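You operate a simulated robot arm through the tools that you are given. There is no shell and no other tool. Be economical: measure what you need, move in short steps, check, and stop when the job is done.

You run a simulated two-armed robot. Do the job below in one go: nothing can be reset, and whatever is moved stays where it is left.

## Task
Pick up the orange pouch marked "Pasta twists" from the top of the wide white belt with one hand, pass it to the other hand and put it on the top of the middle line detector.

The check looks at the end state, three seconds after you hand in, the way a careful person would. Anything else that was tipped, shoved, dropped, spilled or broken makes it a failure.

## Robot
Two 7-joint arms with two-finger parallel grippers on one trunk, on a base that drives. Base frame: it is fixed to the floor where the robot stands at the start and does not move with it; the origin is under the middle of the robot, x ahead of it, y to its left, z up; the surface under the hand at the start is at about z = 80. Readings come in cm, degrees, newtons and seconds.
The left shoulder is at the start at [2, 11.3, 117.2], the right one opposite. With the tool pointing down near the work surface each hand reaches from about 22 to 60 cm from the robot's upright axis, wherever it stands, measured 20 degrees to its own side. Places, roughly: top of the middle line detector (24x52 cm) [-150, -202, 114]. Payload 1.57 kg a hand.
The TCP of each hand is the grasp point between the finger pads, 3 cm short of the fingertips. In the tool frame z runs along the fingers and y along their closing line. The gripper opens to 8 cm. The fingers are 1.7 cm wide and 1.2 cm thick; the gripper's body (4 by 8.2 cm) begins 8 cm behind the TCP.
Orientation is that of the tool frame in the base frame, as [roll, pitch, yaw] about the fixed x, y, z axes, in that order (R = Rz(yaw) Ry(pitch) Rx(roll)). With the fingers straight down and closing along the base's y, the tool's x points along the base's -x, its y along +y and its z along -z.

## Interface
- The arms move only by the tool servo_tool. It takes "left_targets", "right_targets" or both (then of equal length, played together; a hand with none holds still); each is a list of rows, each a list of 7 numbers: the shift along the base's x, y, z in units of 500 mm (1.0 is 500 mm), then the turn, a rotation vector about the base's x, y, z in units of 180 degrees (1.0 is 180 degrees), then the finger opening in cm, from 0 to 8. In form: [[dx, dy, dz, rx, ry, rz, hand], ...]. A call has 1 to 20 rows; each row is the pose to reach, as a shift and turn from the pose commanded when the call began. A call with a number of a shift or a turn outside -1 to 1 is refused whole. A row lasts 0.2 s, in which the tool goes at most 5 cm and 8.6 degrees; a call with a longer step from one row to the next is refused whole, and so is a gripper value outside its range. A pose out of reach is approached as far as the arm can. The call stops where the force on the tool passes 40 N (or 10 N more than at its start, if that is more) or the arm is blocked; 0.2 s more then pass. The fingers move at their own pace (about 4.5 cm/s each) and stop on an object; they squeeze with about 35 N. The grip force told is the motor's: it shows also when the fingers shut on nothing. Time passes only in rows, and 0.2 s behind the last, so rows that repeat a pose let the fingers close. The reply holds the time, the measured pose of the TCP, the force on the tool along the base axes, the opening and the grip force, in the units named above and with some noise, with the torque about the TCP (base axes, N m) and any sound that the robot's microphone picked up.
- Cameras (640 x 400 px; columns grow to the right, rows downward): "scene" is now at [9.63, -0.51, 130.14]; the picture's right is [-0.06, -1.00, 0.00], its down [-0.54, 0.03, -0.84] and it looks along [0.84, -0.05, -0.54] (base axes); focal length 293 px, centre (320, 200). "left" rides on the left gripper at [7.2, 0.7, -12.2] in its tool frame; the picture's right is [-0.09, 1.00, 0.00], its down [-0.84, -0.08, -0.54] and it looks along [-0.54, -0.05, 0.84] (tool axes); focal length 238 px, centre (320, 200). "right" rides on the right gripper at [7.2, -0.7, -12.2] in its tool frame; the picture's right is [0.09, 1.00, 0.00], its down [-0.84, 0.08, -0.54] and it looks along [-0.54, 0.05, 0.84] (tool axes); focal length 238 px, centre (320, 200). There is no depth. A picture from a camera that has moved, and an enlarged one, comes with that camera's place and axes in the base frame and with its lens.
- get_image(camera): a new picture of that camera. The clock stands still meanwhile.
- move_column(by): slides the trunk up (or, below 0, down) by that many cm; the arms and the scene camera ride with it, the base frame stays. It gives what a move gives, with no picture.
- base_move(legs): drives the robot by 1 to 6 legs, each [ahead, left, turn to the left] in cm, cm and degrees, along the robot's own axes; the way and the turn of a leg run together, so that a leg with both is an arc; at most 150 cm and 180 degrees a leg. The arms and the cameras ride along, it lands a little off, and it stops where it bumps. It gives what a move gives.
- pan_tilt(pan, tilt): turns the head with the scene camera to pan (to the left, within 80 degrees either way) and tilt (down, from -29 to 69), counted from straight ahead of the robot. It gives what a move gives.
- close_up(camera, box): a new picture of the part [left, top, right, bottom] of that camera's present view, enlarged. The clock stands still meanwhile.
- close_job(): hands the job in; it is judged then, once.

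Work in short steps. Places have to be worked out from the pictures, the camera data and where the tool is seen: move nearer, look again, correct. Check each grasp and each placing, and mend what went wrong. You have 120 turns and 88 pictures in all, those below and enlarged ones among them. Open the grippers and draw the arms clear of the work before you hand the job in, unless the task says otherwise; then end with one line.

The tools are called after "Request:" as a command line: name --argument value ..., lists and objects as JSON in quotes. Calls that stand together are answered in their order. servo_tool: Moves the arms, as the interface text tells. Its arguments: {"type":"object","properties":{"left_targets":{"type":"array"},"right_targets":{"type":"array"}},"required":[]} The other tools are called the same way: move_column (by) slides the trunk up or down; base_move (legs) drives the base; pan_tilt (pan, tilt) turns the head that bears the scene camera; get_image (camera) takes a picture; close_up (camera, box) takes an enlarged picture of a part of a camera's view; close_job () hands the job in.

At the start:

```text
clock: 0.0
left_position: [42.95, 16.97, 113.11]
left_orientation: [-179.9, 0.0, -180.0]
left_force: [0.1, 0.8, 0.4]
left_ft_torque: [-0.01, -0.02, 0.05]
left_finger_gap: 8.03
left_grip_force: 0.1
right_position: [47.62, -21.71, 111.16]
right_orientation: [180.0, 0.0, -180.0]
right_force: [-0.2, 1.1, 0.1]
right_ft_torque: [0.03, 0.02, 0.04]
right_finger_gap: 8.01
right_grip_force: 0.1
trunk travel left (down, up): [-22.5, 34.5]
robot x, y, heading: [-0.05, -0.04, -0.1]
head pan, tilt: [-3.7, 32.5]
```

scene: 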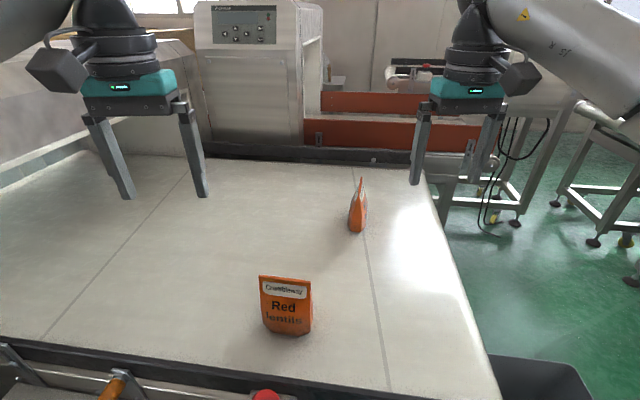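
right: 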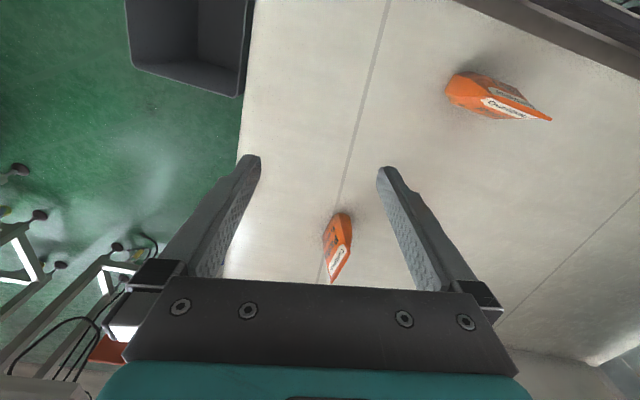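
left: 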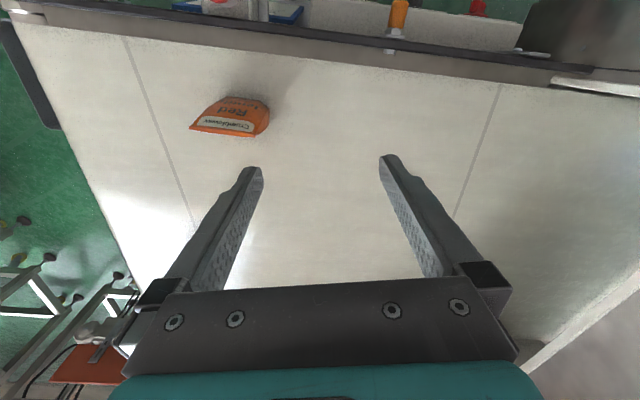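

Two orange pouches are visible: "Red lentils" near and another, edge-on, farther off. I enlarge the far one, from the scene camera and from the right hand.

Request:
close_up --camera "scene" --box '[310, 160, 410, 250]'

Request:
close_up --camera "right" --box '[280, 190, 400, 290]'

```text
4.44 times, centred on (360, 205) of scene
camera zoom: at [9.63, -0.51, 130.14], right [-0.06, -1.0, 0.0], down [-0.54, 0.03, -0.84], along [0.84, -0.05, -0.54], focal length 1301 px, centre (142, 178)
```

zoom: 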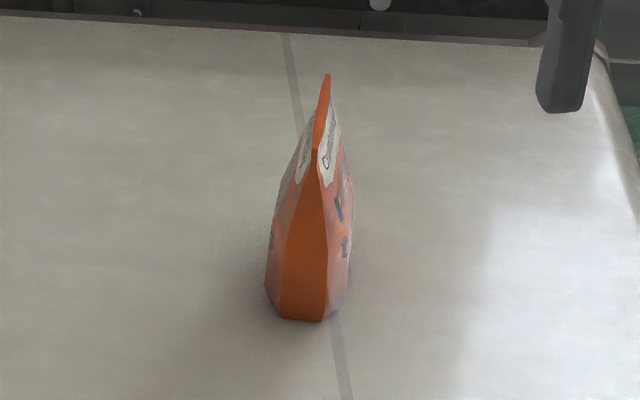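

```text
4.00 times, centred on (340, 240) of right
camera zoom: at [40.33, -22.32, 123.46], right [-0.09, 1.0, 0.0], down [0.84, 0.08, 0.54], along [0.54, 0.05, -0.84], focal length 953 px, centre (240, 40)
```

zoom: 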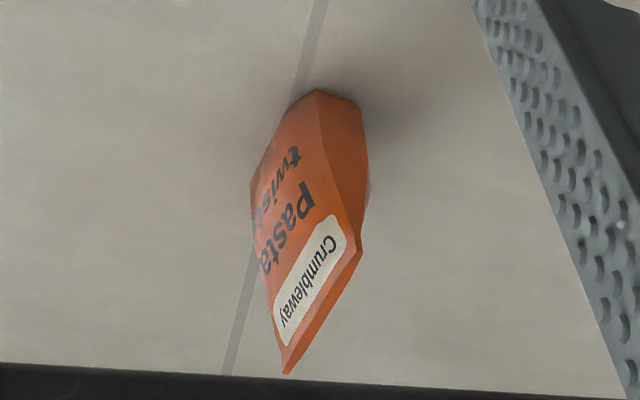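

The far pouch is "Pasta twists". Intersecting both views, its ridge runs from about (71,-14) to (80,-16) at z≈92, beyond vertical reach from here. I look down at the gap between the robot and the belt, and to the right to plan the drive.

Request:
pan_tilt --pan -10 --tilt 69

Request:
get_image --camera "scene"

Request:
pan_tilt --pan -75 --tilt 25

Request:
get_image --camera "scene"

```text
clock: 1.0
left_position: [42.95, 16.86, 113.16]
left_orientation: [180.0, -0.1, -179.9]
left_force: [-0.5, -0.4, -1.0]
left_ft_torque: [-0.01, 0.01, -0.03]
left_finger_gap: 7.99
left_grip_force: 0.1
right_position: [47.53, -21.79, 111.21]
right_orientation: [-179.9, 0.1, -180.0]
right_force: [-1.0, -0.3, -0.3]
right_ft_torque: [0.0, -0.01, 0.01]
right_finger_gap: 8.01
right_grip_force: 0.1
trunk travel left (down, up): [-22.5, 34.5]
robot x, y, heading: [0.03, 0.35, -0.1]
head pan, tilt: [-10.0, 68.8]
```

```text
82 pictures are left
camera scene: at [6.23, -0.91, 125.39], right [-0.17, -0.98, 0.0], down [-0.92, 0.16, -0.36], along [0.36, -0.06, -0.93], focal length 293 px, centre (320, 200)
```

scene: 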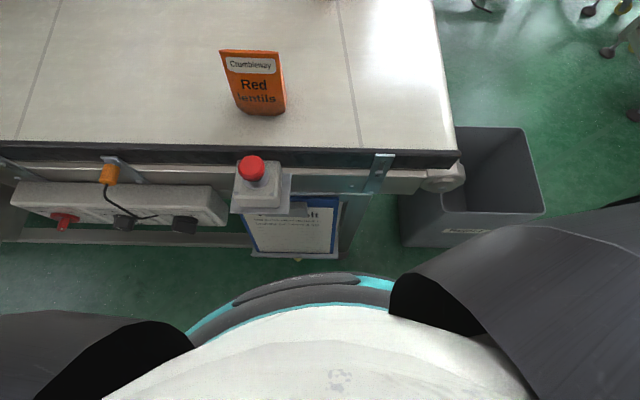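

```text
clock: 2.4
left_position: [43.05, 16.94, 113.11]
left_orientation: [-180.0, 0.0, 180.0]
left_force: [0.2, 0.0, -0.9]
left_ft_torque: [-0.04, -0.02, 0.01]
left_finger_gap: 7.99
left_grip_force: 0.2
right_position: [47.57, -21.77, 111.23]
right_orientation: [180.0, 0.0, -180.0]
right_force: [0.0, -0.4, -0.4]
right_ft_torque: [-0.01, 0.02, 0.0]
right_finger_gap: 8.01
right_grip_force: 0.1
trunk travel left (down, up): [-22.5, 34.5]
robot x, y, heading: [-0.35, -0.32, -0.1]
head pan, tilt: [-75.0, 25.0]
```

```text
81 pictures are left
camera scene: at [3.11, -8.84, 131.33], right [-0.97, -0.26, 0.0], down [-0.11, 0.41, -0.91], along [0.24, -0.88, -0.42], focal length 293 px, centre (320, 200)
```

scene: 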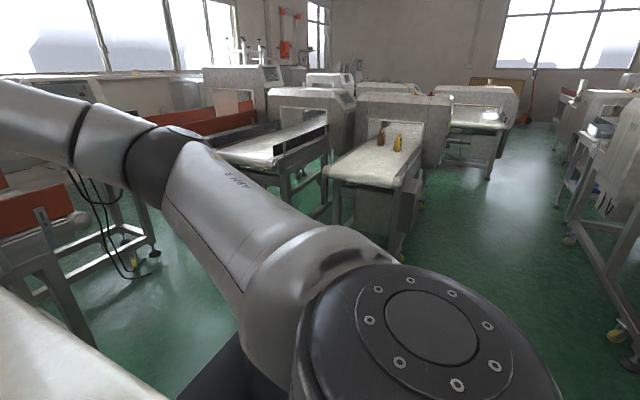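

The belt front is close to the robot (controls and clipboard within a few cm), and a bin stands at the right corner, so I'll go round the bin to the belt's right side. I turn right first so I can look at the area behind.

Request:
base_move --legs '[[0, 0, -90]]'

Request:
pan_tilt --pan -70 --tilt 30

Request:
get_image --camera "scene"

Request:
pan_tilt --pan 0 --tilt 30

Request:
get_image --camera "scene"

Request:
pan_tilt --pan 50 --tilt 50

Request:
get_image --camera "scene"

```text
clock: 6.6
left_position: [16.63, -43.09, 113.12]
left_orientation: [180.0, 0.0, 89.6]
left_force: [-1.0, -0.4, 0.4]
left_ft_torque: [0.04, 0.02, 0.01]
left_finger_gap: 8.0
left_grip_force: 0.1
right_position: [-22.01, -47.43, 111.15]
right_orientation: [180.0, 0.0, 89.6]
right_force: [-0.4, -0.2, 0.0]
right_ft_torque: [0.06, -0.01, 0.03]
right_finger_gap: 8.0
right_grip_force: 0.1
trunk travel left (down, up): [-22.5, 34.5]
robot x, y, heading: [-0.12, 0.05, -90.4]
head pan, tilt: [-75.0, 25.0]
```

```text
clock: 7.3
left_position: [16.75, -43.07, 113.05]
left_orientation: [-180.0, 0.0, 89.7]
left_force: [0.0, -0.9, -0.3]
left_ft_torque: [0.0, 0.0, 0.03]
left_finger_gap: 8.0
left_grip_force: 0.0
right_position: [-22.12, -47.5, 111.12]
right_orientation: [179.9, 0.0, 89.6]
right_force: [0.1, -0.5, -0.4]
right_ft_torque: [-0.03, -0.01, 0.01]
right_finger_gap: 7.98
right_grip_force: 0.1
trunk travel left (down, up): [-22.5, 34.5]
robot x, y, heading: [-0.25, 0.2, -90.3]
head pan, tilt: [-70.0, 30.0]
```

```text
80 pictures are left
camera scene: at [-8.81, -3.97, 130.54], right [-0.34, 0.94, 0.0], down [0.47, 0.17, -0.87], along [-0.82, -0.29, -0.5], focal length 293 px, centre (320, 200)
```

scene: 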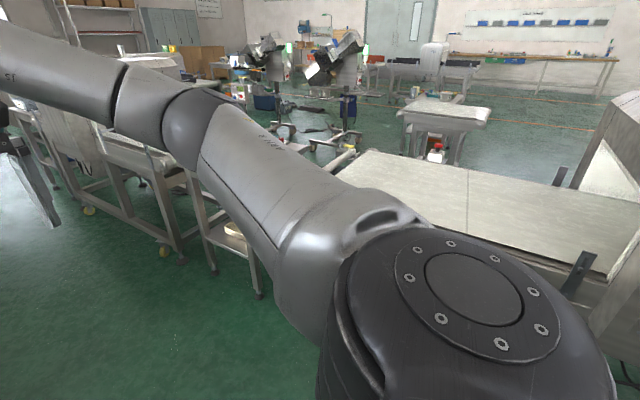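

```text
clock: 8.7
left_position: [16.67, -43.15, 113.19]
left_orientation: [180.0, -0.1, 89.6]
left_force: [0.1, -0.5, -0.5]
left_ft_torque: [-0.04, 0.02, -0.02]
left_finger_gap: 8.03
left_grip_force: 0.0
right_position: [-22.09, -47.46, 111.28]
right_orientation: [179.9, 0.0, 89.6]
right_force: [0.2, 0.0, 0.3]
right_ft_torque: [0.0, 0.0, 0.01]
right_finger_gap: 7.99
right_grip_force: 0.0
trunk travel left (down, up): [-22.5, 34.5]
robot x, y, heading: [-0.01, 0.28, -90.3]
head pan, tilt: [0.0, 30.0]
```

```text
79 pictures are left
camera scene: at [-0.36, -9.98, 130.54], right [-1.0, 0.01, 0.0], down [0.0, 0.5, -0.87], along [-0.01, -0.87, -0.5], focal length 293 px, centre (320, 200)
```

scene: 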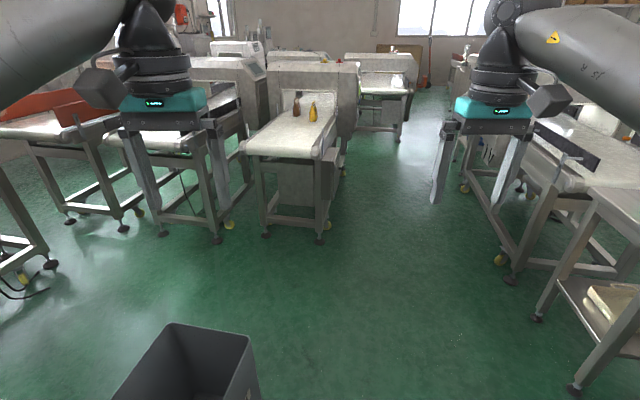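

```text
clock: 9.9
left_position: [16.69, -43.13, 113.07]
left_orientation: [180.0, -0.1, 89.6]
left_force: [0.4, -0.6, -0.3]
left_ft_torque: [-0.01, 0.01, 0.02]
left_finger_gap: 7.98
left_grip_force: 0.1
right_position: [-22.0, -47.44, 111.21]
right_orientation: [179.9, 0.1, 89.6]
right_force: [0.7, 0.5, 0.5]
right_ft_torque: [-0.03, -0.04, 0.01]
right_finger_gap: 7.97
right_grip_force: 0.1
trunk travel left (down, up): [-22.5, 34.5]
robot x, y, heading: [-0.13, 0.48, -90.1]
head pan, tilt: [50.0, 50.0]
```

```text
78 pictures are left
camera scene: at [5.57, -5.94, 127.59], right [-0.65, -0.76, 0.0], down [-0.58, 0.5, -0.64], along [0.49, -0.42, -0.77], focal length 293 px, centre (320, 200)
```

scene: 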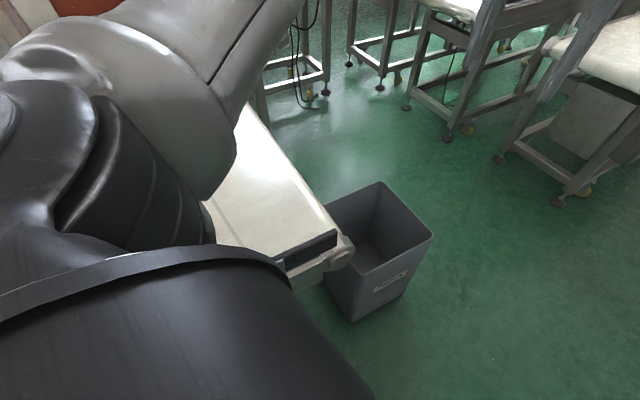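

Mapping from these views: the bin occupies x≈20–49, y≈-42 to -73 with rim z≈47, and the floor behind and to y≈-180 is free. I drive round the bin, turn to heading 76 and come up to the belt's right side, stopping short to look.

Request:
base_move --legs '[[0, -14, 0], [115, 0, 0], [0, 0, 166], [0, -86.8, 0], [48, 0, 0]]'

Request:
pan_tilt --pan 10 --tilt 45

Request:
get_image --camera "scene"

```text
clock: 30.0
left_position: [79.09, -53.15, 113.1]
left_orientation: [-180.0, -0.1, -109.0]
left_force: [-0.5, -0.3, 0.8]
left_ft_torque: [-0.02, 0.04, -0.01]
left_finger_gap: 7.99
left_grip_force: 0.1
right_position: [117.08, -61.59, 111.28]
right_orientation: [-179.9, 0.0, -108.9]
right_force: [-0.4, 0.9, 0.6]
right_ft_torque: [-0.03, -0.02, -0.01]
right_finger_gap: 8.0
right_grip_force: 0.1
trunk travel left (down, up): [-22.5, 34.5]
robot x, y, heading: [81.34, -99.53, 71.0]
head pan, tilt: [50.0, 50.0]
```

```text
clock: 31.1
left_position: [78.97, -53.34, 113.11]
left_orientation: [180.0, 0.1, -109.0]
left_force: [0.6, 0.3, -0.6]
left_ft_torque: [-0.01, 0.03, 0.0]
left_finger_gap: 8.01
left_grip_force: 0.1
right_position: [117.16, -61.63, 111.27]
right_orientation: [180.0, 0.0, -109.0]
right_force: [1.3, 0.5, 0.1]
right_ft_torque: [-0.03, -0.01, 0.01]
right_finger_gap: 8.02
right_grip_force: 0.1
trunk travel left (down, up): [-22.5, 34.5]
robot x, y, heading: [81.3, -99.67, 71.0]
head pan, tilt: [10.0, 45.0]
```

```text
77 pictures are left
camera scene: at [82.37, -90.45, 128.28], right [0.99, -0.16, 0.0], down [-0.11, -0.7, -0.71], along [0.11, 0.7, -0.71], focal length 293 px, centre (320, 200)
```

scene: 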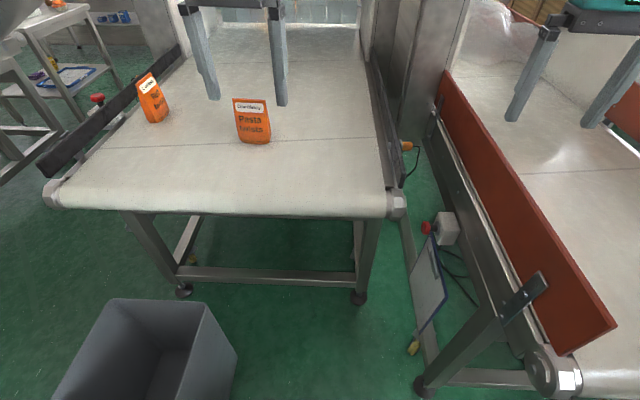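

Landed at (81.3,-99.6) heading 71; the pouch reads about (75,-16) with its wide face toward me, and the belt edge is at y≈-44. I turn 5° and move up, keeping a few cm off the belt.

Request:
base_move --legs '[[0, 0, 5], [26, 5.5, 0]]'

Request:
get_image --camera "scene"

Request:
get_image --camera "left"

```text
clock: 33.5
left_position: [76.17, -26.78, 113.06]
left_orientation: [-180.0, -0.1, -104.2]
left_force: [-0.5, 0.0, -0.2]
left_ft_torque: [-0.01, 0.01, 0.0]
left_finger_gap: 8.02
left_grip_force: 0.1
right_position: [114.64, -31.72, 111.11]
right_orientation: [-180.0, 0.1, -104.1]
right_force: [-0.5, 0.0, 0.5]
right_ft_torque: [-0.05, 0.01, 0.02]
right_finger_gap: 7.99
right_grip_force: 0.1
trunk travel left (down, up): [-22.5, 34.5]
robot x, y, heading: [82.08, -72.51, 75.9]
head pan, tilt: [10.0, 45.0]
```

```text
76 pictures are left
camera scene: at [82.65, -63.46, 128.27], right [1.0, -0.07, 0.0], down [-0.05, -0.71, -0.71], along [0.05, 0.7, -0.71], focal length 293 px, centre (320, 200)
```

scene: 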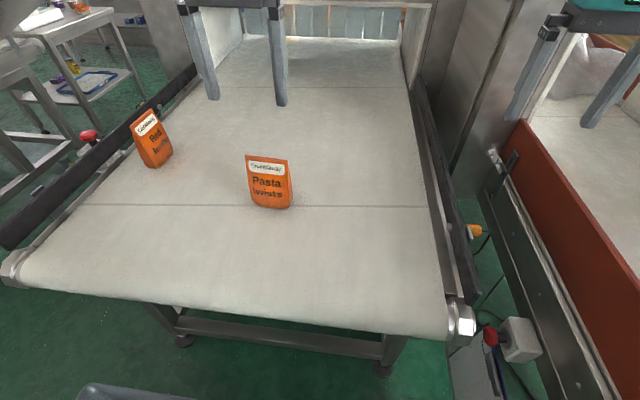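

```text
75 pictures are left
camera left: at [73.7, -33.49, 125.3], right [-0.94, 0.33, 0.0], down [0.28, 0.79, 0.54], along [0.18, 0.51, -0.84], focal length 238 px, centre (320, 200)
```

left: 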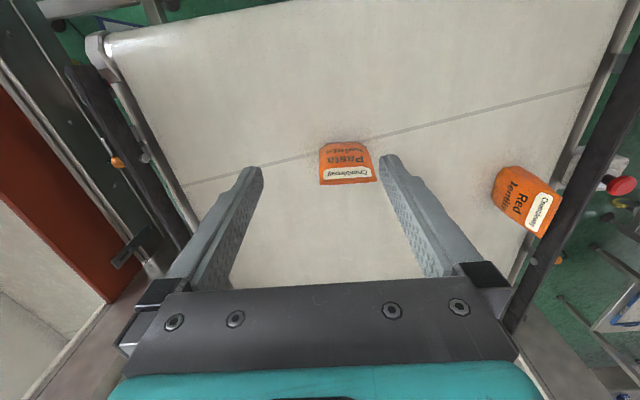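

Both views agree: ridge centre (75.3,-15.1), z≈92, direction about -16.5°. I bring the left hand above it, turned about -92° so the fingers close across the pouch, with the grip point 2 cm to the left of centre, leaving room for the right hand.

Request:
servo_tool --left_targets '[[-0.005, 0.02, -0.013, 0, 0, -0.043, 8], [-0.009, 0.041, -0.027, 0, 0, -0.085, 8], [-0.014, 0.061, -0.04, 0, 0, -0.128, 8], [-0.019, 0.082, -0.053, 0, 0, -0.171, 8], [-0.023, 0.102, -0.067, 0, 0, -0.213, 8], [-0.028, 0.123, -0.08, 0, 0, -0.256, 8], [-0.033, 0.143, -0.093, 0, 0, -0.299, 8], [-0.037, 0.164, -0.107, 0, 0, -0.341, 8], [-0.042, 0.185, -0.12, 0, 0, -0.384, 8], [-0.047, 0.205, -0.133, 0, 0, -0.427, 8], [-0.051, 0.225, -0.147, 0, 0, -0.469, 8], [-0.056, 0.246, -0.16, 0, 0, -0.512, 8], [-0.056, 0.246, -0.16, 0, 0, -0.512, 8]]'

Request:
get_image --camera "left"

Request:
get_image --camera "scene"

```text
clock: 36.3
left_position: [73.31, -14.34, 105.14]
left_orientation: [180.0, 0.0, 163.7]
left_force: [-0.1, -0.5, -0.1]
left_ft_torque: [-0.03, 0.01, 0.02]
left_finger_gap: 8.02
left_grip_force: 0.0
right_position: [114.82, -31.77, 111.2]
right_orientation: [180.0, 0.0, -104.1]
right_force: [-0.1, 0.6, -0.5]
right_ft_torque: [-0.03, 0.0, -0.01]
right_finger_gap: 7.98
right_grip_force: 0.0
trunk travel left (down, up): [-22.5, 34.5]
robot x, y, heading: [81.89, -72.88, 76.0]
head pan, tilt: [10.0, 45.0]
```

```text
74 pictures are left
camera left: at [66.53, -11.65, 117.35], right [0.37, 0.93, 0.0], down [0.78, -0.31, 0.54], along [0.5, -0.2, -0.84], focal length 238 px, centre (320, 200)
```

left: 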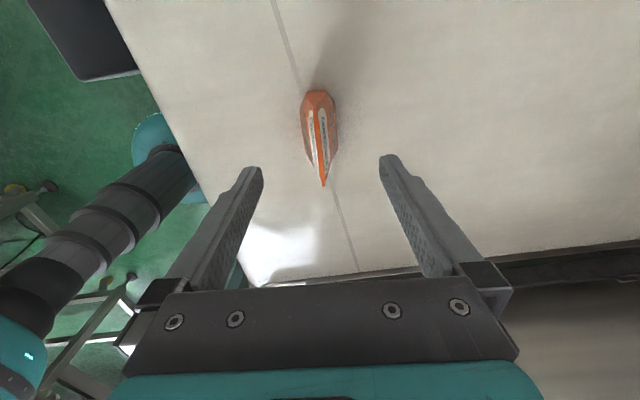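

```text
73 pictures are left
camera scene: at [82.64, -63.53, 128.28], right [1.0, -0.07, 0.0], down [-0.05, -0.71, -0.71], along [0.05, 0.71, -0.71], focal length 293 px, centre (320, 200)
```

scene: 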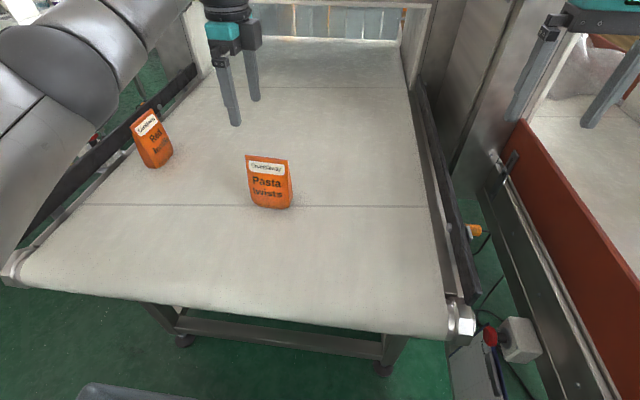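

The ridge lies centred between the fingers and in line. I descend to z≈89 so the tips straddle the upper pouch.

Request:
servo_tool --left_targets '[[0, 0, -0.06, 0, 0, 0, 8], [0, 0, -0.12, 0, 0, 0, 8], [0, 0, -0.17, 0, 0, 0, 8], [0, 0, -0.21, 0, 0, 0, 8], [0, 0, -0.25, 0, 0, 0, 8], [0, 0, -0.29, 0, 0, 0, 8], [0, 0, -0.322, 0, 0, 0, 8], [0, 0, -0.322, 0, 0, 0, 8]]'

Request:
get_image --camera "left"

Request:
close_up --camera "scene" --box '[190, 100, 350, 230]'

```text
clock: 38.1
left_position: [73.19, -14.34, 88.99]
left_orientation: [-180.0, 0.1, 163.8]
left_force: [0.6, 0.4, -0.1]
left_ft_torque: [-0.03, -0.02, 0.0]
left_finger_gap: 8.02
left_grip_force: 0.1
right_position: [114.87, -31.83, 111.18]
right_orientation: [180.0, 0.0, -104.1]
right_force: [-0.1, 0.4, -0.7]
right_ft_torque: [-0.02, -0.02, -0.01]
right_finger_gap: 7.98
right_grip_force: 0.0
trunk travel left (down, up): [-22.5, 34.5]
robot x, y, heading: [81.72, -72.5, 75.7]
head pan, tilt: [10.0, 45.0]
```

```text
72 pictures are left
camera left: at [66.49, -11.7, 101.18], right [0.37, 0.93, 0.0], down [0.78, -0.31, 0.54], along [0.5, -0.2, -0.84], focal length 238 px, centre (320, 200)
```

left: 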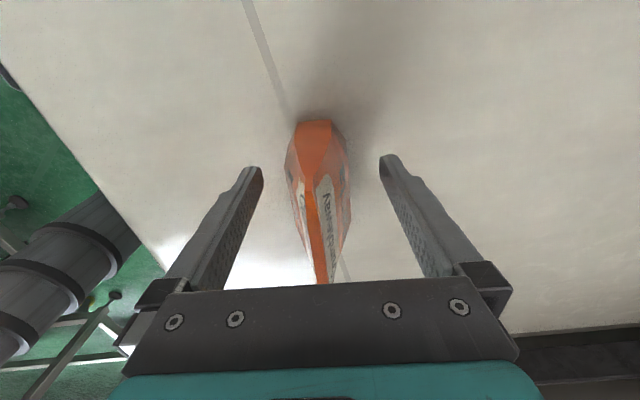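

```text
3.08 times, centred on (270, 165) of scene
camera zoom: at [82.64, -63.53, 128.28], right [1.0, -0.07, 0.0], down [-0.05, -0.71, -0.71], along [0.05, 0.71, -0.71], focal length 900 px, centre (474, 308)
```

zoom: 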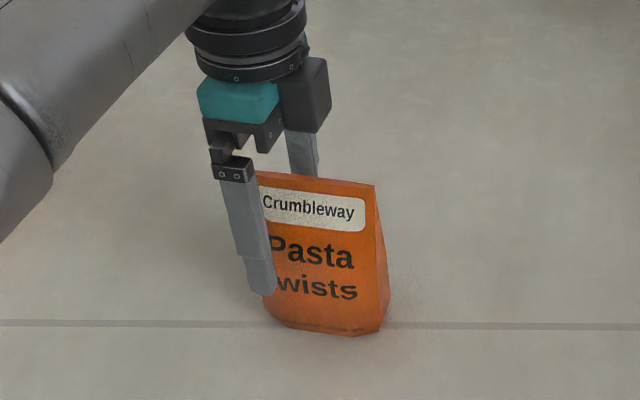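

The fingers straddle the pouch, though a bit near its left edge. I shift 1 cm along the ridge, then close.

Request:
servo_tool --left_targets '[[0.019, -0.006, 0, 0, 0, 0, 8], [0.019, -0.006, 0, 0, 0, 0, 8], [0.019, -0.006, 0, 0, 0, 0, 0], [0.019, -0.006, 0, 0, 0, 0, 0], [0.019, -0.006, 0, 0, 0, 0, 0], [0.019, -0.006, 0, 0, 0, 0, 0], [0.019, -0.006, 0, 0, 0, 0, 0], [0.019, -0.006, 0, 0, 0, 0, 0]]'

Request:
get_image --camera "left"

```text
clock: 39.9
left_position: [74.24, -14.75, 88.94]
left_orientation: [-179.9, -0.1, 163.8]
left_force: [0.3, -1.5, 0.6]
left_ft_torque: [-0.05, 0.0, -0.03]
left_finger_gap: 4.34
left_grip_force: 35.1
right_position: [114.71, -31.8, 111.27]
right_orientation: [180.0, -0.1, -104.1]
right_force: [0.7, 0.1, -0.2]
right_ft_torque: [0.03, 0.0, -0.02]
right_finger_gap: 7.99
right_grip_force: 0.0
trunk travel left (down, up): [-22.5, 34.5]
robot x, y, heading: [82.16, -72.75, 75.9]
head pan, tilt: [10.0, 45.0]
```

```text
70 pictures are left
camera left: at [67.43, -12.03, 101.17], right [0.37, 0.93, 0.0], down [0.78, -0.31, 0.54], along [0.5, -0.2, -0.84], focal length 238 px, centre (320, 200)
```

left: 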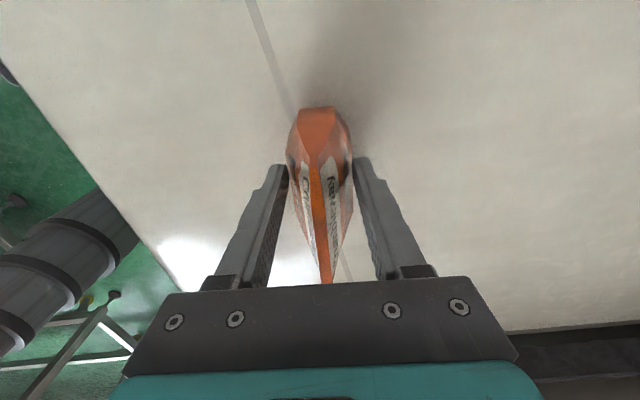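

Gripped at 4.3 cm with 35 N. I lift slowly 15 cm and check.

Request:
servo_tool --left_targets '[[0, 0, 0.02, 0, 0, 0, 0], [0, 0, 0.05, 0, 0, 0, 0], [0, 0, 0.1, 0, 0, 0, 0], [0, 0, 0.15, 0, 0, 0, 0], [0, 0, 0.2, 0, 0, 0, 0], [0, 0, 0.25, 0, 0, 0, 0], [0, 0, 0.3, 0, 0, 0, 0], [0, 0, 0.3, 0, 0, 0, 0]]'

Request:
get_image --camera "scene"

Request:
get_image --camera "left"

```text
clock: 41.7
left_position: [74.28, -14.67, 103.78]
left_orientation: [179.9, 0.0, 163.8]
left_force: [-0.3, -0.8, -1.5]
left_ft_torque: [0.0, -0.02, -0.03]
left_finger_gap: 4.34
left_grip_force: 34.9
right_position: [114.7, -31.83, 111.09]
right_orientation: [-180.0, -0.1, -104.2]
right_force: [0.4, 0.5, 0.0]
right_ft_torque: [-0.02, 0.0, -0.03]
right_finger_gap: 8.03
right_grip_force: 0.1
trunk travel left (down, up): [-22.5, 34.5]
robot x, y, heading: [82.17, -72.75, 75.8]
head pan, tilt: [10.0, 45.0]
```

```text
69 pictures are left
camera scene: at [82.65, -63.51, 128.27], right [1.0, -0.07, 0.0], down [-0.05, -0.71, -0.71], along [0.05, 0.71, -0.71], focal length 293 px, centre (320, 200)
```

scene: 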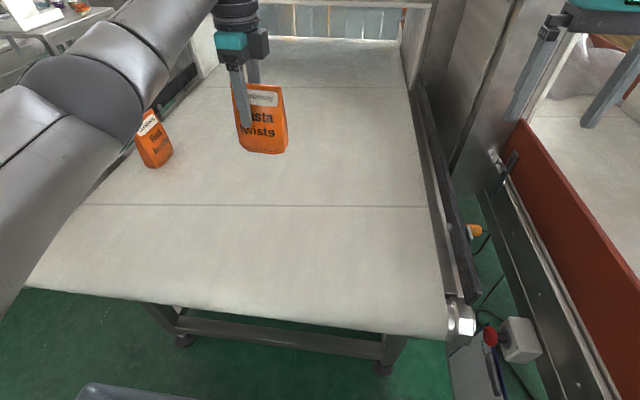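

```text
68 pictures are left
camera left: at [67.52, -11.97, 116.19], right [0.37, 0.93, 0.0], down [0.78, -0.31, 0.54], along [0.5, -0.2, -0.84], focal length 238 px, centre (320, 200)
```

left: 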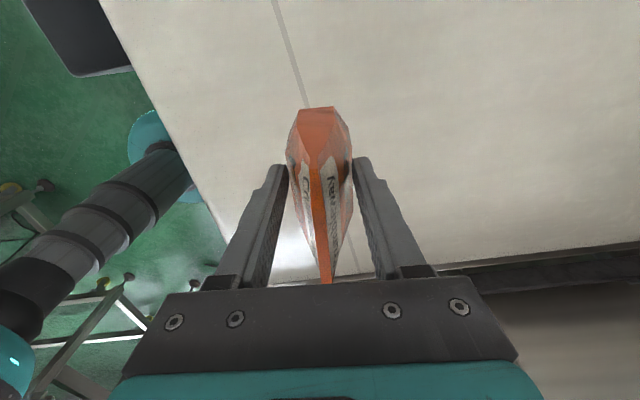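

The pouch is held firmly upright. I raise the trunk so the arms clear the neighbouring conveyor's red panel during the handover and toward the detector height.

Request:
move_column --by 25

Request:
servo_tool --left_targets '[[0.043, -0.054, 0.016, 0, 0, 0, 0], [0.086, -0.107, 0.032, 0, 0, 0, 0], [0.13, -0.161, 0.048, 0, 0, 0, 0], [0.173, -0.214, 0.064, 0, 0, 0, 0], [0.216, -0.268, 0.08, 0, 0, 0, 0], [0.216, -0.268, 0.08, 0, 0, 0, 0]]'

Request:
servo_tool --right_targets '[[0, 0, 0, -0.0186, 0.0311, -0.0257, 8], [0, 0, 0, -0.0373, 0.0623, -0.0513, 8], [0, 0, 0, -0.0559, 0.0934, -0.077, 8], [0, 0, 0, -0.0746, 0.1246, -0.1026, 8], [0, 0, 0, -0.0932, 0.1557, -0.1283, 8], [0, 0, 0, -0.1118, 0.1868, -0.154, 8], [0, 0, 0, -0.1305, 0.218, -0.1796, 8], [0, 0, 0, -0.1491, 0.2491, -0.2053, 8], [0, 0, 0, -0.1678, 0.2803, -0.2309, 8], [0, 0, 0, -0.1864, 0.3114, -0.2566, 8], [0, 0, 0, -0.205, 0.3425, -0.2823, 8], [0, 0, 0, -0.2237, 0.3737, -0.3079, 8], [0, 0, 0, -0.2423, 0.4048, -0.3336, 8], [0, 0, 0, -0.261, 0.436, -0.3592, 8], [0, 0, 0, -0.2796, 0.4671, -0.3849, 8], [0, 0, 0, -0.2796, 0.4671, -0.3849, 8]]'

Request:
get_image --camera "scene"

Request:
get_image --camera "right"

```text
clock: 44.3
left_position: [74.24, -14.65, 128.96]
left_orientation: [-180.0, 0.0, 163.8]
left_force: [0.3, 0.0, -2.6]
left_ft_torque: [0.01, 0.0, -0.03]
left_finger_gap: 4.3
left_grip_force: 34.8
right_position: [114.76, -31.73, 136.33]
right_orientation: [179.9, -0.1, -104.0]
right_force: [-0.4, 0.6, -0.2]
right_ft_torque: [0.01, -0.01, 0.02]
right_finger_gap: 7.98
right_grip_force: 0.1
trunk travel left (down, up): [-47.5, 9.5]
robot x, y, heading: [82.18, -72.68, 75.9]
head pan, tilt: [10.0, 45.0]
```

```text
clock: 45.7
left_position: [85.07, -28.35, 132.87]
left_orientation: [180.0, 0.0, 163.7]
left_force: [0.7, -0.1, -1.9]
left_ft_torque: [-0.02, -0.02, 0.0]
left_finger_gap: 4.33
left_grip_force: 34.4
right_position: [114.69, -31.75, 136.23]
right_orientation: [180.0, 0.0, -104.1]
right_force: [0.3, -0.4, -1.0]
right_ft_torque: [0.0, -0.02, -0.03]
right_finger_gap: 8.0
right_grip_force: 0.2
trunk travel left (down, up): [-47.5, 9.5]
robot x, y, heading: [82.01, -72.76, 76.0]
head pan, tilt: [10.0, 45.0]
```

```text
clock: 49.1
left_position: [84.95, -28.36, 132.8]
left_orientation: [180.0, 0.0, 163.8]
left_force: [0.3, 0.2, -2.4]
left_ft_torque: [0.01, 0.0, -0.01]
left_finger_gap: 4.31
left_grip_force: 35.1
right_position: [114.62, -31.8, 136.37]
right_orientation: [-59.6, -89.9, 45.4]
right_force: [0.0, -0.1, 0.0]
right_ft_torque: [-0.01, -0.03, -0.04]
right_finger_gap: 7.99
right_grip_force: 0.0
right hand out of reach, approached as far as the arm can: row 8, 9
trunk travel left (down, up): [-47.5, 9.5]
robot x, y, heading: [82.14, -72.64, 75.7]
head pan, tilt: [10.0, 45.0]
```

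```text
67 pictures are left
camera scene: at [82.62, -63.48, 153.27], right [1.0, -0.07, 0.0], down [-0.05, -0.71, -0.71], along [0.05, 0.71, -0.71], focal length 293 px, centre (320, 200)
```

scene: 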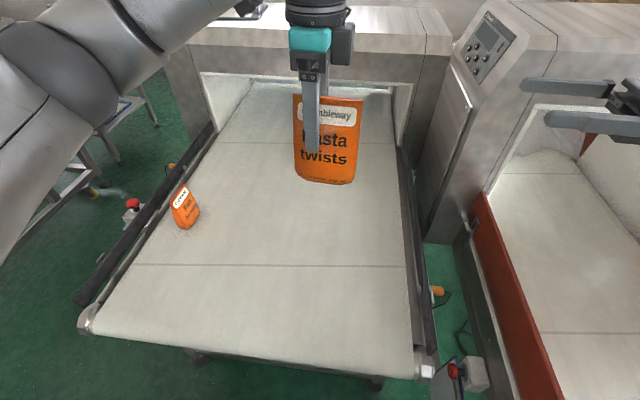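

```text
66 pictures are left
camera right: at [126.23, -35.23, 143.5], right [0.24, 0.97, 0.09], down [0.54, -0.06, -0.84], along [-0.8, 0.25, -0.54], focal length 238 px, centre (320, 200)
```

right: 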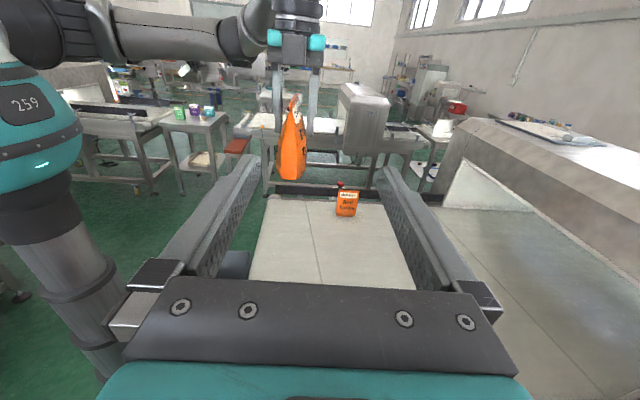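

The right hand points horizontally toward the pouch, camera up, as wanted. I align it in front of the pouch's right side (height 4 cm above its bottom), with 2° yaw correction, and check.

Request:
servo_tool --right_targets '[[-0.06, -0.003, -0.035, 0, 0, -0.003, 8], [-0.12, -0.006, -0.07, 0, 0, -0.006, 8], [-0.18, -0.01, -0.104, 0, 0, -0.009, 8], [-0.24, -0.013, -0.139, 0, 0, -0.012, 8], [-0.3, -0.016, -0.174, 0, 0, -0.012, 8], [-0.3, -0.016, -0.174, 0, 0, -0.012, 8]]'

Request:
get_image --camera "right"

Request:
get_image --camera "scene"

```text
clock: 50.5
left_position: [85.08, -28.25, 132.89]
left_orientation: [180.0, -0.1, 163.7]
left_force: [-0.2, 0.4, -3.2]
left_ft_torque: [0.0, 0.04, 0.04]
left_finger_gap: 4.28
left_grip_force: 34.5
right_position: [99.79, -32.63, 127.46]
right_orientation: [117.1, -90.0, -133.4]
right_force: [-0.7, 0.3, 0.5]
right_ft_torque: [0.02, -0.01, -0.02]
right_finger_gap: 7.99
right_grip_force: 0.0
trunk travel left (down, up): [-47.5, 9.5]
robot x, y, heading: [82.08, -72.6, 75.7]
head pan, tilt: [10.0, 45.0]
```

```text
65 pictures are left
camera right: at [111.22, -36.58, 134.65], right [0.28, 0.96, 0.09], down [0.54, -0.08, -0.84], along [-0.79, 0.28, -0.54], focal length 238 px, centre (320, 200)
```

right: 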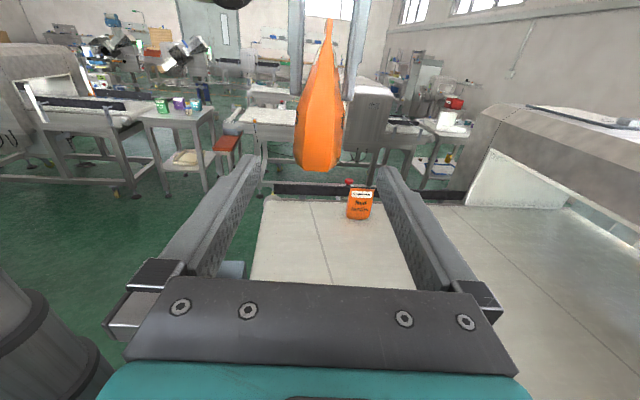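

```text
64 pictures are left
camera scene: at [82.68, -63.52, 153.28], right [1.0, -0.07, 0.0], down [-0.05, -0.71, -0.71], along [0.05, 0.71, -0.71], focal length 293 px, centre (320, 200)
```

scene: 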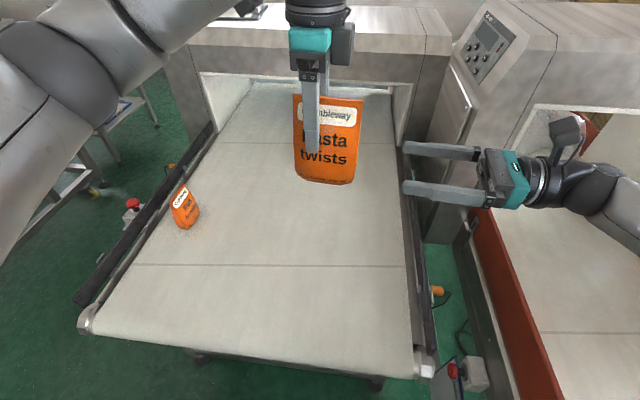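

The pouch is centred between the right fingers and its bottom at z≈124 agrees. I advance 12 cm with fingers open.

Request:
servo_tool --right_targets '[[-0.046, 0.013, 0.001, 0, 0, 0, 8], [-0.093, 0.027, 0.002, 0, 0, 0, 8], [-0.139, 0.04, 0.003, 0, 0, 0, 8], [-0.174, 0.05, 0.003, 0, 0, 0, 8], [-0.205, 0.059, 0.004, 0, 0, 0, 8], [-0.232, 0.067, 0.004, 0, 0, 0, 8], [-0.232, 0.067, 0.004, 0, 0, 0, 8]]'

Request:
get_image --camera "right"

Request:
close_up --camera "scene" --box '[240, 60, 480, 220]'

```text
clock: 52.1
left_position: [84.98, -28.23, 132.82]
left_orientation: [179.9, 0.0, 163.8]
left_force: [-0.4, -0.3, -1.8]
left_ft_torque: [-0.01, 0.07, -0.02]
left_finger_gap: 4.26
left_grip_force: 35.2
right_position: [88.23, -29.06, 127.8]
right_orientation: [164.7, -89.9, 179.2]
right_force: [-0.1, -0.1, -1.0]
right_ft_torque: [0.02, -0.02, -0.04]
right_finger_gap: 7.99
right_grip_force: 0.1
trunk travel left (down, up): [-47.5, 9.5]
robot x, y, heading: [82.02, -72.68, 75.8]
head pan, tilt: [10.0, 45.0]
```

```text
63 pictures are left
camera right: at [99.68, -33.17, 134.97], right [0.28, 0.96, 0.09], down [0.54, -0.08, -0.84], along [-0.79, 0.28, -0.54], focal length 238 px, centre (320, 200)
```

right: 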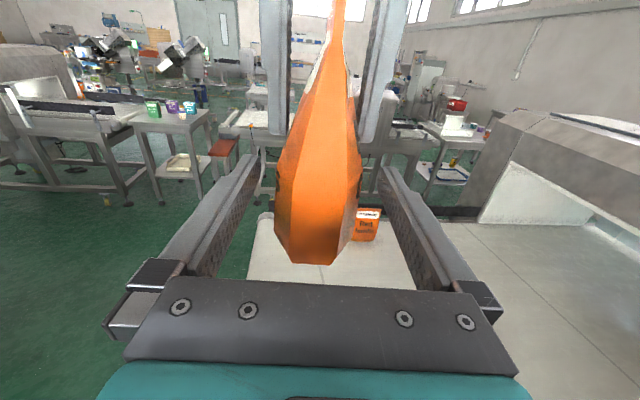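

```text
2.50 times, centred on (360, 140) of scene
camera zoom: at [82.67, -63.52, 153.28], right [1.0, -0.07, 0.0], down [-0.05, -0.71, -0.71], along [0.05, 0.71, -0.71], focal length 732 px, centre (220, 350)
```

zoom: 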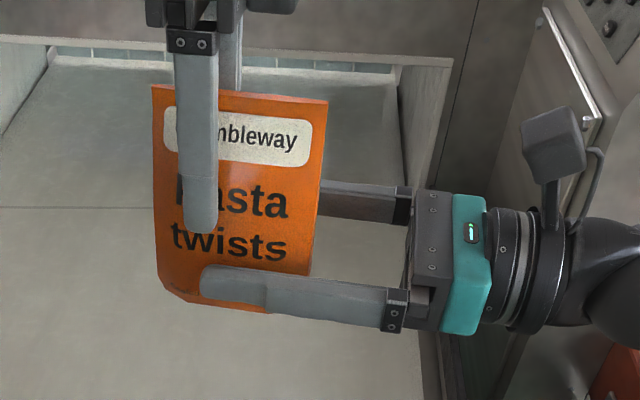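

The right fingers straddle the lower pouch, clear of the left fingers. I close the right hand.

Request:
servo_tool --right_targets '[[0, 0, 0, 0, 0, 0, 0], [0, 0, 0, 0, 0, 0, 0], [0, 0, 0, 0, 0, 0, 0], [0, 0, 0, 0, 0, 0, 0], [0, 0, 0, 0, 0, 0, 0], [0, 0, 0, 0, 0, 0, 0]]'

Request:
close_up --camera "scene" --box '[240, 60, 480, 220]'

```text
clock: 53.5
left_position: [84.97, -28.25, 132.92]
left_orientation: [179.8, 0.1, 163.8]
left_force: [0.7, 9.6, -1.8]
left_ft_torque: [0.38, -0.06, 0.19]
left_finger_gap: 4.27
left_grip_force: 34.5
right_position: [88.18, -29.35, 127.77]
right_orientation: [-78.1, -90.0, 62.0]
right_force: [-2.5, -10.2, 0.2]
right_ft_torque: [0.1, 0.0, 0.21]
right_finger_gap: 4.79
right_grip_force: 35.1
trunk travel left (down, up): [-47.5, 9.5]
robot x, y, heading: [82.22, -72.45, 75.8]
head pan, tilt: [10.0, 45.0]
```

```text
2.50 times, centred on (360, 140) of scene
camera zoom: at [82.65, -63.51, 153.27], right [1.0, -0.07, 0.0], down [-0.05, -0.71, -0.71], along [0.05, 0.71, -0.71], focal length 732 px, centre (220, 350)
```

zoom: 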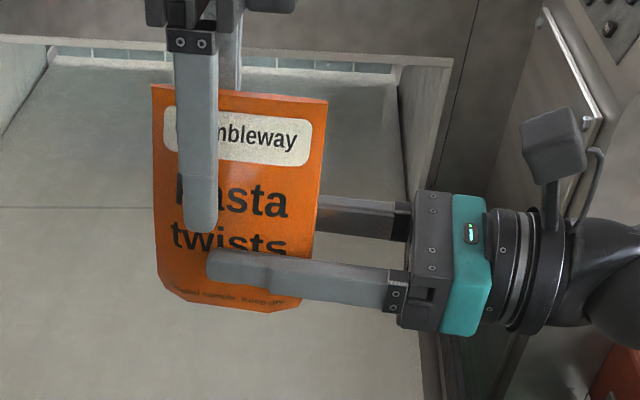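

Both hands hold it (right: 4.8 cm, 35 N). I open the left hand and lift it straight up clear.

Request:
servo_tool --left_targets '[[0, 0, 0, 0, 0, 0, 8], [0, 0, 0, 0, 0, 0, 8], [0, 0, 0, 0, 0, 0, 8], [0, 0, 0, 0, 0, 0, 8], [0, 0, 0.05, 0, 0, 0, 8], [0, 0, 0.1, 0, 0, 0, 8], [0, 0, 0.16, 0, 0, 0, 8], [0, 0, 0.22, 0, 0, 0, 8], [0, 0, 0.22, 0, 0, 0, 8]]'

Request:
get_image --camera "scene"

Request:
get_image --camera "right"

```text
clock: 55.5
left_position: [85.19, -28.16, 144.05]
left_orientation: [180.0, 0.1, 163.7]
left_force: [0.5, -0.1, -1.4]
left_ft_torque: [-0.01, -0.02, -0.04]
left_finger_gap: 7.97
left_grip_force: 0.2
right_position: [88.08, -29.09, 127.61]
right_orientation: [-163.4, -90.0, 147.0]
right_force: [0.0, 0.9, -0.6]
right_ft_torque: [0.0, -0.06, 0.0]
right_finger_gap: 4.78
right_grip_force: 35.2
trunk travel left (down, up): [-47.5, 9.5]
robot x, y, heading: [82.22, -72.7, 76.0]
head pan, tilt: [10.0, 45.0]
```

```text
60 pictures are left
camera scene: at [82.63, -63.47, 153.27], right [1.0, -0.07, 0.0], down [-0.05, -0.71, -0.71], along [0.05, 0.7, -0.71], focal length 293 px, centre (320, 200)
```

scene: 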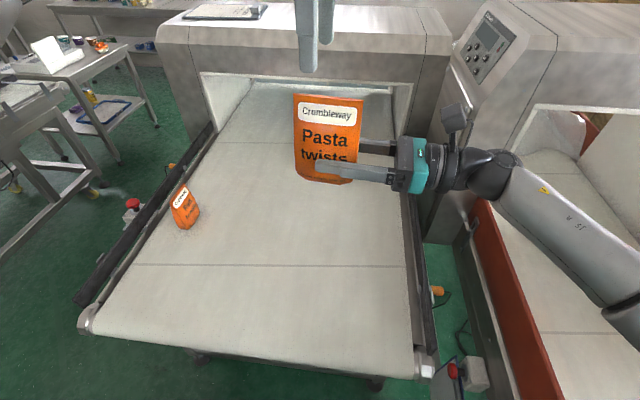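

```text
59 pictures are left
camera right: at [99.66, -33.13, 134.96], right [0.28, 0.96, 0.09], down [0.54, -0.08, -0.84], along [-0.79, 0.28, -0.54], focal length 238 px, centre (320, 200)
```

right: 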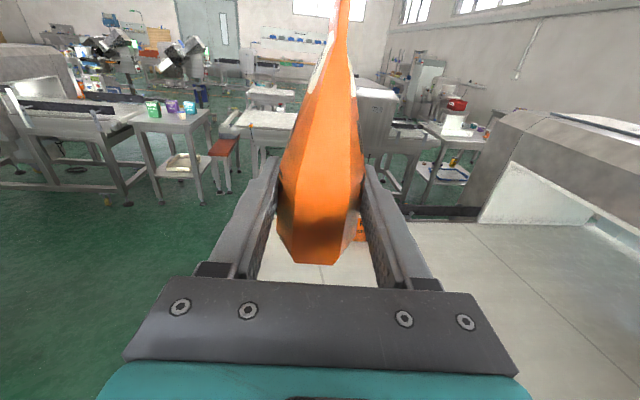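

Handover succeeded; the right hand holds the pouch upright and alone. I tuck the left arm aside, back out, turn to face -x and drive toward the detectors to look.

Request:
servo_tool --left_targets '[[-0.08, -0.02, 0, 0, 0, 0, 6], [-0.16, -0.04, 0, 0, 0, 0, 6], [-0.245, -0.06, 0, 0, 0, 0, 6], [-0.33, -0.08, 0, 0, 0, 0, 6], [-0.33, -0.08, 0, 0, 0, 0, 6]]'

Request:
base_move --legs '[[-60, 0, 0], [0, 0, 104], [80, 0, 0]]'

Request:
pan_tilt --pan 25 --tilt 25

Request:
get_image --camera "scene"

```text
clock: 56.7
left_position: [68.76, -32.37, 144.01]
left_orientation: [180.0, -0.1, 163.7]
left_force: [0.2, 0.8, -0.3]
left_ft_torque: [0.0, 0.02, 0.0]
left_finger_gap: 6.02
left_grip_force: 0.0
right_position: [88.35, -29.08, 127.77]
right_orientation: [139.7, -90.0, -156.1]
right_force: [0.5, 0.5, 0.2]
right_ft_torque: [0.01, -0.03, 0.02]
right_finger_gap: 4.78
right_grip_force: 35.4
trunk travel left (down, up): [-47.5, 9.5]
robot x, y, heading: [81.81, -72.88, 76.0]
head pan, tilt: [10.0, 45.0]
```

```text
clock: 68.3
left_position: [-49.44, -149.26, 144.07]
left_orientation: [180.0, 0.0, -94.4]
left_force: [-0.3, 0.3, -0.6]
left_ft_torque: [0.01, -0.03, -0.01]
left_finger_gap: 6.0
left_grip_force: 0.1
right_position: [-56.48, -130.85, 127.65]
right_orientation: [-143.2, -89.9, -131.3]
right_force: [-1.1, 0.3, 1.0]
right_ft_torque: [0.03, 0.0, 0.02]
right_finger_gap: 4.77
right_grip_force: 35.1
trunk travel left (down, up): [-47.5, 9.5]
robot x, y, heading: [-12.89, -127.73, 177.6]
head pan, tilt: [10.0, 45.0]
```

```text
clock: 69.1
left_position: [-49.29, -149.31, 144.04]
left_orientation: [-180.0, 0.0, -94.6]
left_force: [0.6, -0.4, -0.4]
left_ft_torque: [0.0, 0.0, 0.03]
left_finger_gap: 5.99
left_grip_force: 0.0
right_position: [-56.48, -130.78, 127.62]
right_orientation: [6.4, -90.0, 79.1]
right_force: [-0.7, 0.5, 0.3]
right_ft_torque: [0.04, -0.02, -0.02]
right_finger_gap: 4.74
right_grip_force: 34.9
trunk travel left (down, up): [-47.5, 9.5]
robot x, y, heading: [-12.54, -127.89, 177.7]
head pan, tilt: [25.0, 25.0]
```

```text
58 pictures are left
camera scene: at [-22.46, -131.4, 156.33], right [-0.39, 0.92, 0.0], down [0.39, 0.16, -0.91], along [-0.84, -0.35, -0.42], focal length 293 px, centre (320, 200)
```

scene: 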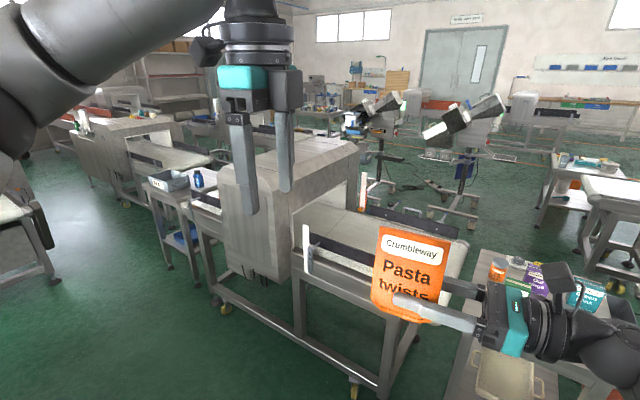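

The middle detector is the box in the centre of the view, matching the given place; its line slants about 11°. Another conveyor ends near (-12…39,-150), so I raise the trunk, drive ahead between the lines first, square up to heading 169 and look again.

Request:
move_column --by 9

Request:
base_move --legs '[[50, 0, 0], [0, 0, -8.7]]'

Request:
pan_tilt --pan 45 --tilt 40

Request:
get_image --camera "scene"

Request:
pan_tilt --pan 80 --tilt 40

Request:
get_image --camera "scene"

```text
clock: 70.3
left_position: [-49.48, -149.33, 153.03]
left_orientation: [-180.0, 0.0, -94.5]
left_force: [-0.7, 0.0, 0.0]
left_ft_torque: [-0.03, 0.0, 0.0]
left_finger_gap: 6.03
left_grip_force: 0.0
right_position: [-56.56, -130.81, 136.7]
right_orientation: [-166.1, -89.9, -108.5]
right_force: [0.4, 0.4, -2.2]
right_ft_torque: [0.02, 0.01, -0.02]
right_finger_gap: 4.77
right_grip_force: 34.6
trunk travel left (down, up): [-56.5, 0.5]
robot x, y, heading: [-12.36, -128.03, 177.7]
head pan, tilt: [25.0, 25.0]
```

```text
clock: 73.9
left_position: [-101.79, -141.08, 152.99]
left_orientation: [179.9, 0.0, -103.6]
left_force: [0.1, 1.7, -0.4]
left_ft_torque: [-0.01, 0.03, -0.03]
left_finger_gap: 5.99
left_grip_force: 0.1
right_position: [-105.81, -121.73, 136.68]
right_orientation: [-73.2, -90.0, 149.5]
right_force: [-0.7, 0.3, -1.5]
right_ft_torque: [0.01, -0.02, -0.01]
right_finger_gap: 4.79
right_grip_force: 35.7
trunk travel left (down, up): [-56.5, 0.5]
robot x, y, heading: [-62.29, -125.92, 169.0]
head pan, tilt: [25.0, 25.0]
```

```text
clock: 74.7
left_position: [-101.77, -141.08, 153.05]
left_orientation: [-180.0, 0.0, -103.7]
left_force: [0.4, 0.7, 0.7]
left_ft_torque: [0.02, 0.0, 0.04]
left_finger_gap: 5.99
left_grip_force: 0.1
right_position: [-105.82, -121.57, 136.82]
right_orientation: [-172.8, -90.0, -110.7]
right_force: [0.3, 1.0, -2.2]
right_ft_torque: [0.02, 0.0, 0.01]
right_finger_gap: 4.79
right_grip_force: 34.6
trunk travel left (down, up): [-56.5, 0.5]
robot x, y, heading: [-62.19, -125.49, 168.7]
head pan, tilt: [45.0, 40.0]
```

```text
57 pictures are left
camera scene: at [-70.49, -130.24, 163.01], right [-0.55, 0.83, 0.0], down [0.54, 0.36, -0.77], along [-0.64, -0.42, -0.64], focal length 293 px, centre (320, 200)
```

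scene: 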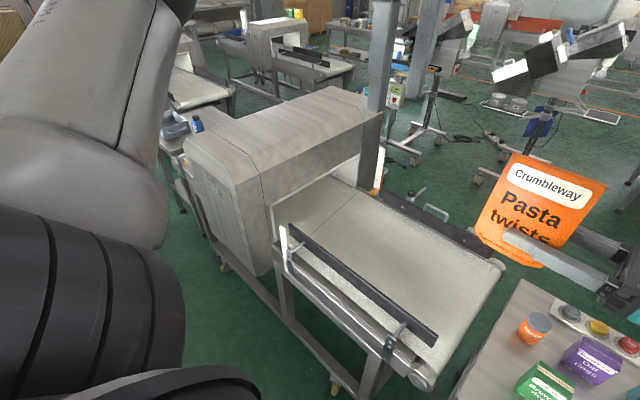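

```text
clock: 75.8
left_position: [-101.8, -141.22, 153.03]
left_orientation: [180.0, 0.0, -103.6]
left_force: [-0.8, 0.2, -0.2]
left_ft_torque: [0.0, 0.0, -0.03]
left_finger_gap: 6.02
left_grip_force: 0.0
right_position: [-105.95, -121.67, 136.7]
right_orientation: [-17.8, -89.9, 94.3]
right_force: [0.7, -0.3, -1.3]
right_ft_torque: [0.04, -0.01, 0.03]
right_finger_gap: 4.78
right_grip_force: 35.1
trunk travel left (down, up): [-56.5, 0.5]
robot x, y, heading: [-62.2, -125.9, 168.7]
head pan, tilt: [80.0, 40.0]
```

```text
56 pictures are left
camera scene: at [-66.52, -133.45, 163.0], right [-0.93, 0.37, 0.0], down [0.24, 0.6, -0.77], along [-0.28, -0.71, -0.64], focal length 293 px, centre (320, 200)
```

scene: 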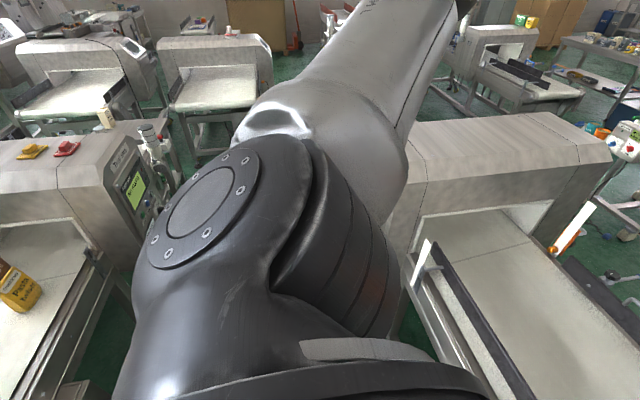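

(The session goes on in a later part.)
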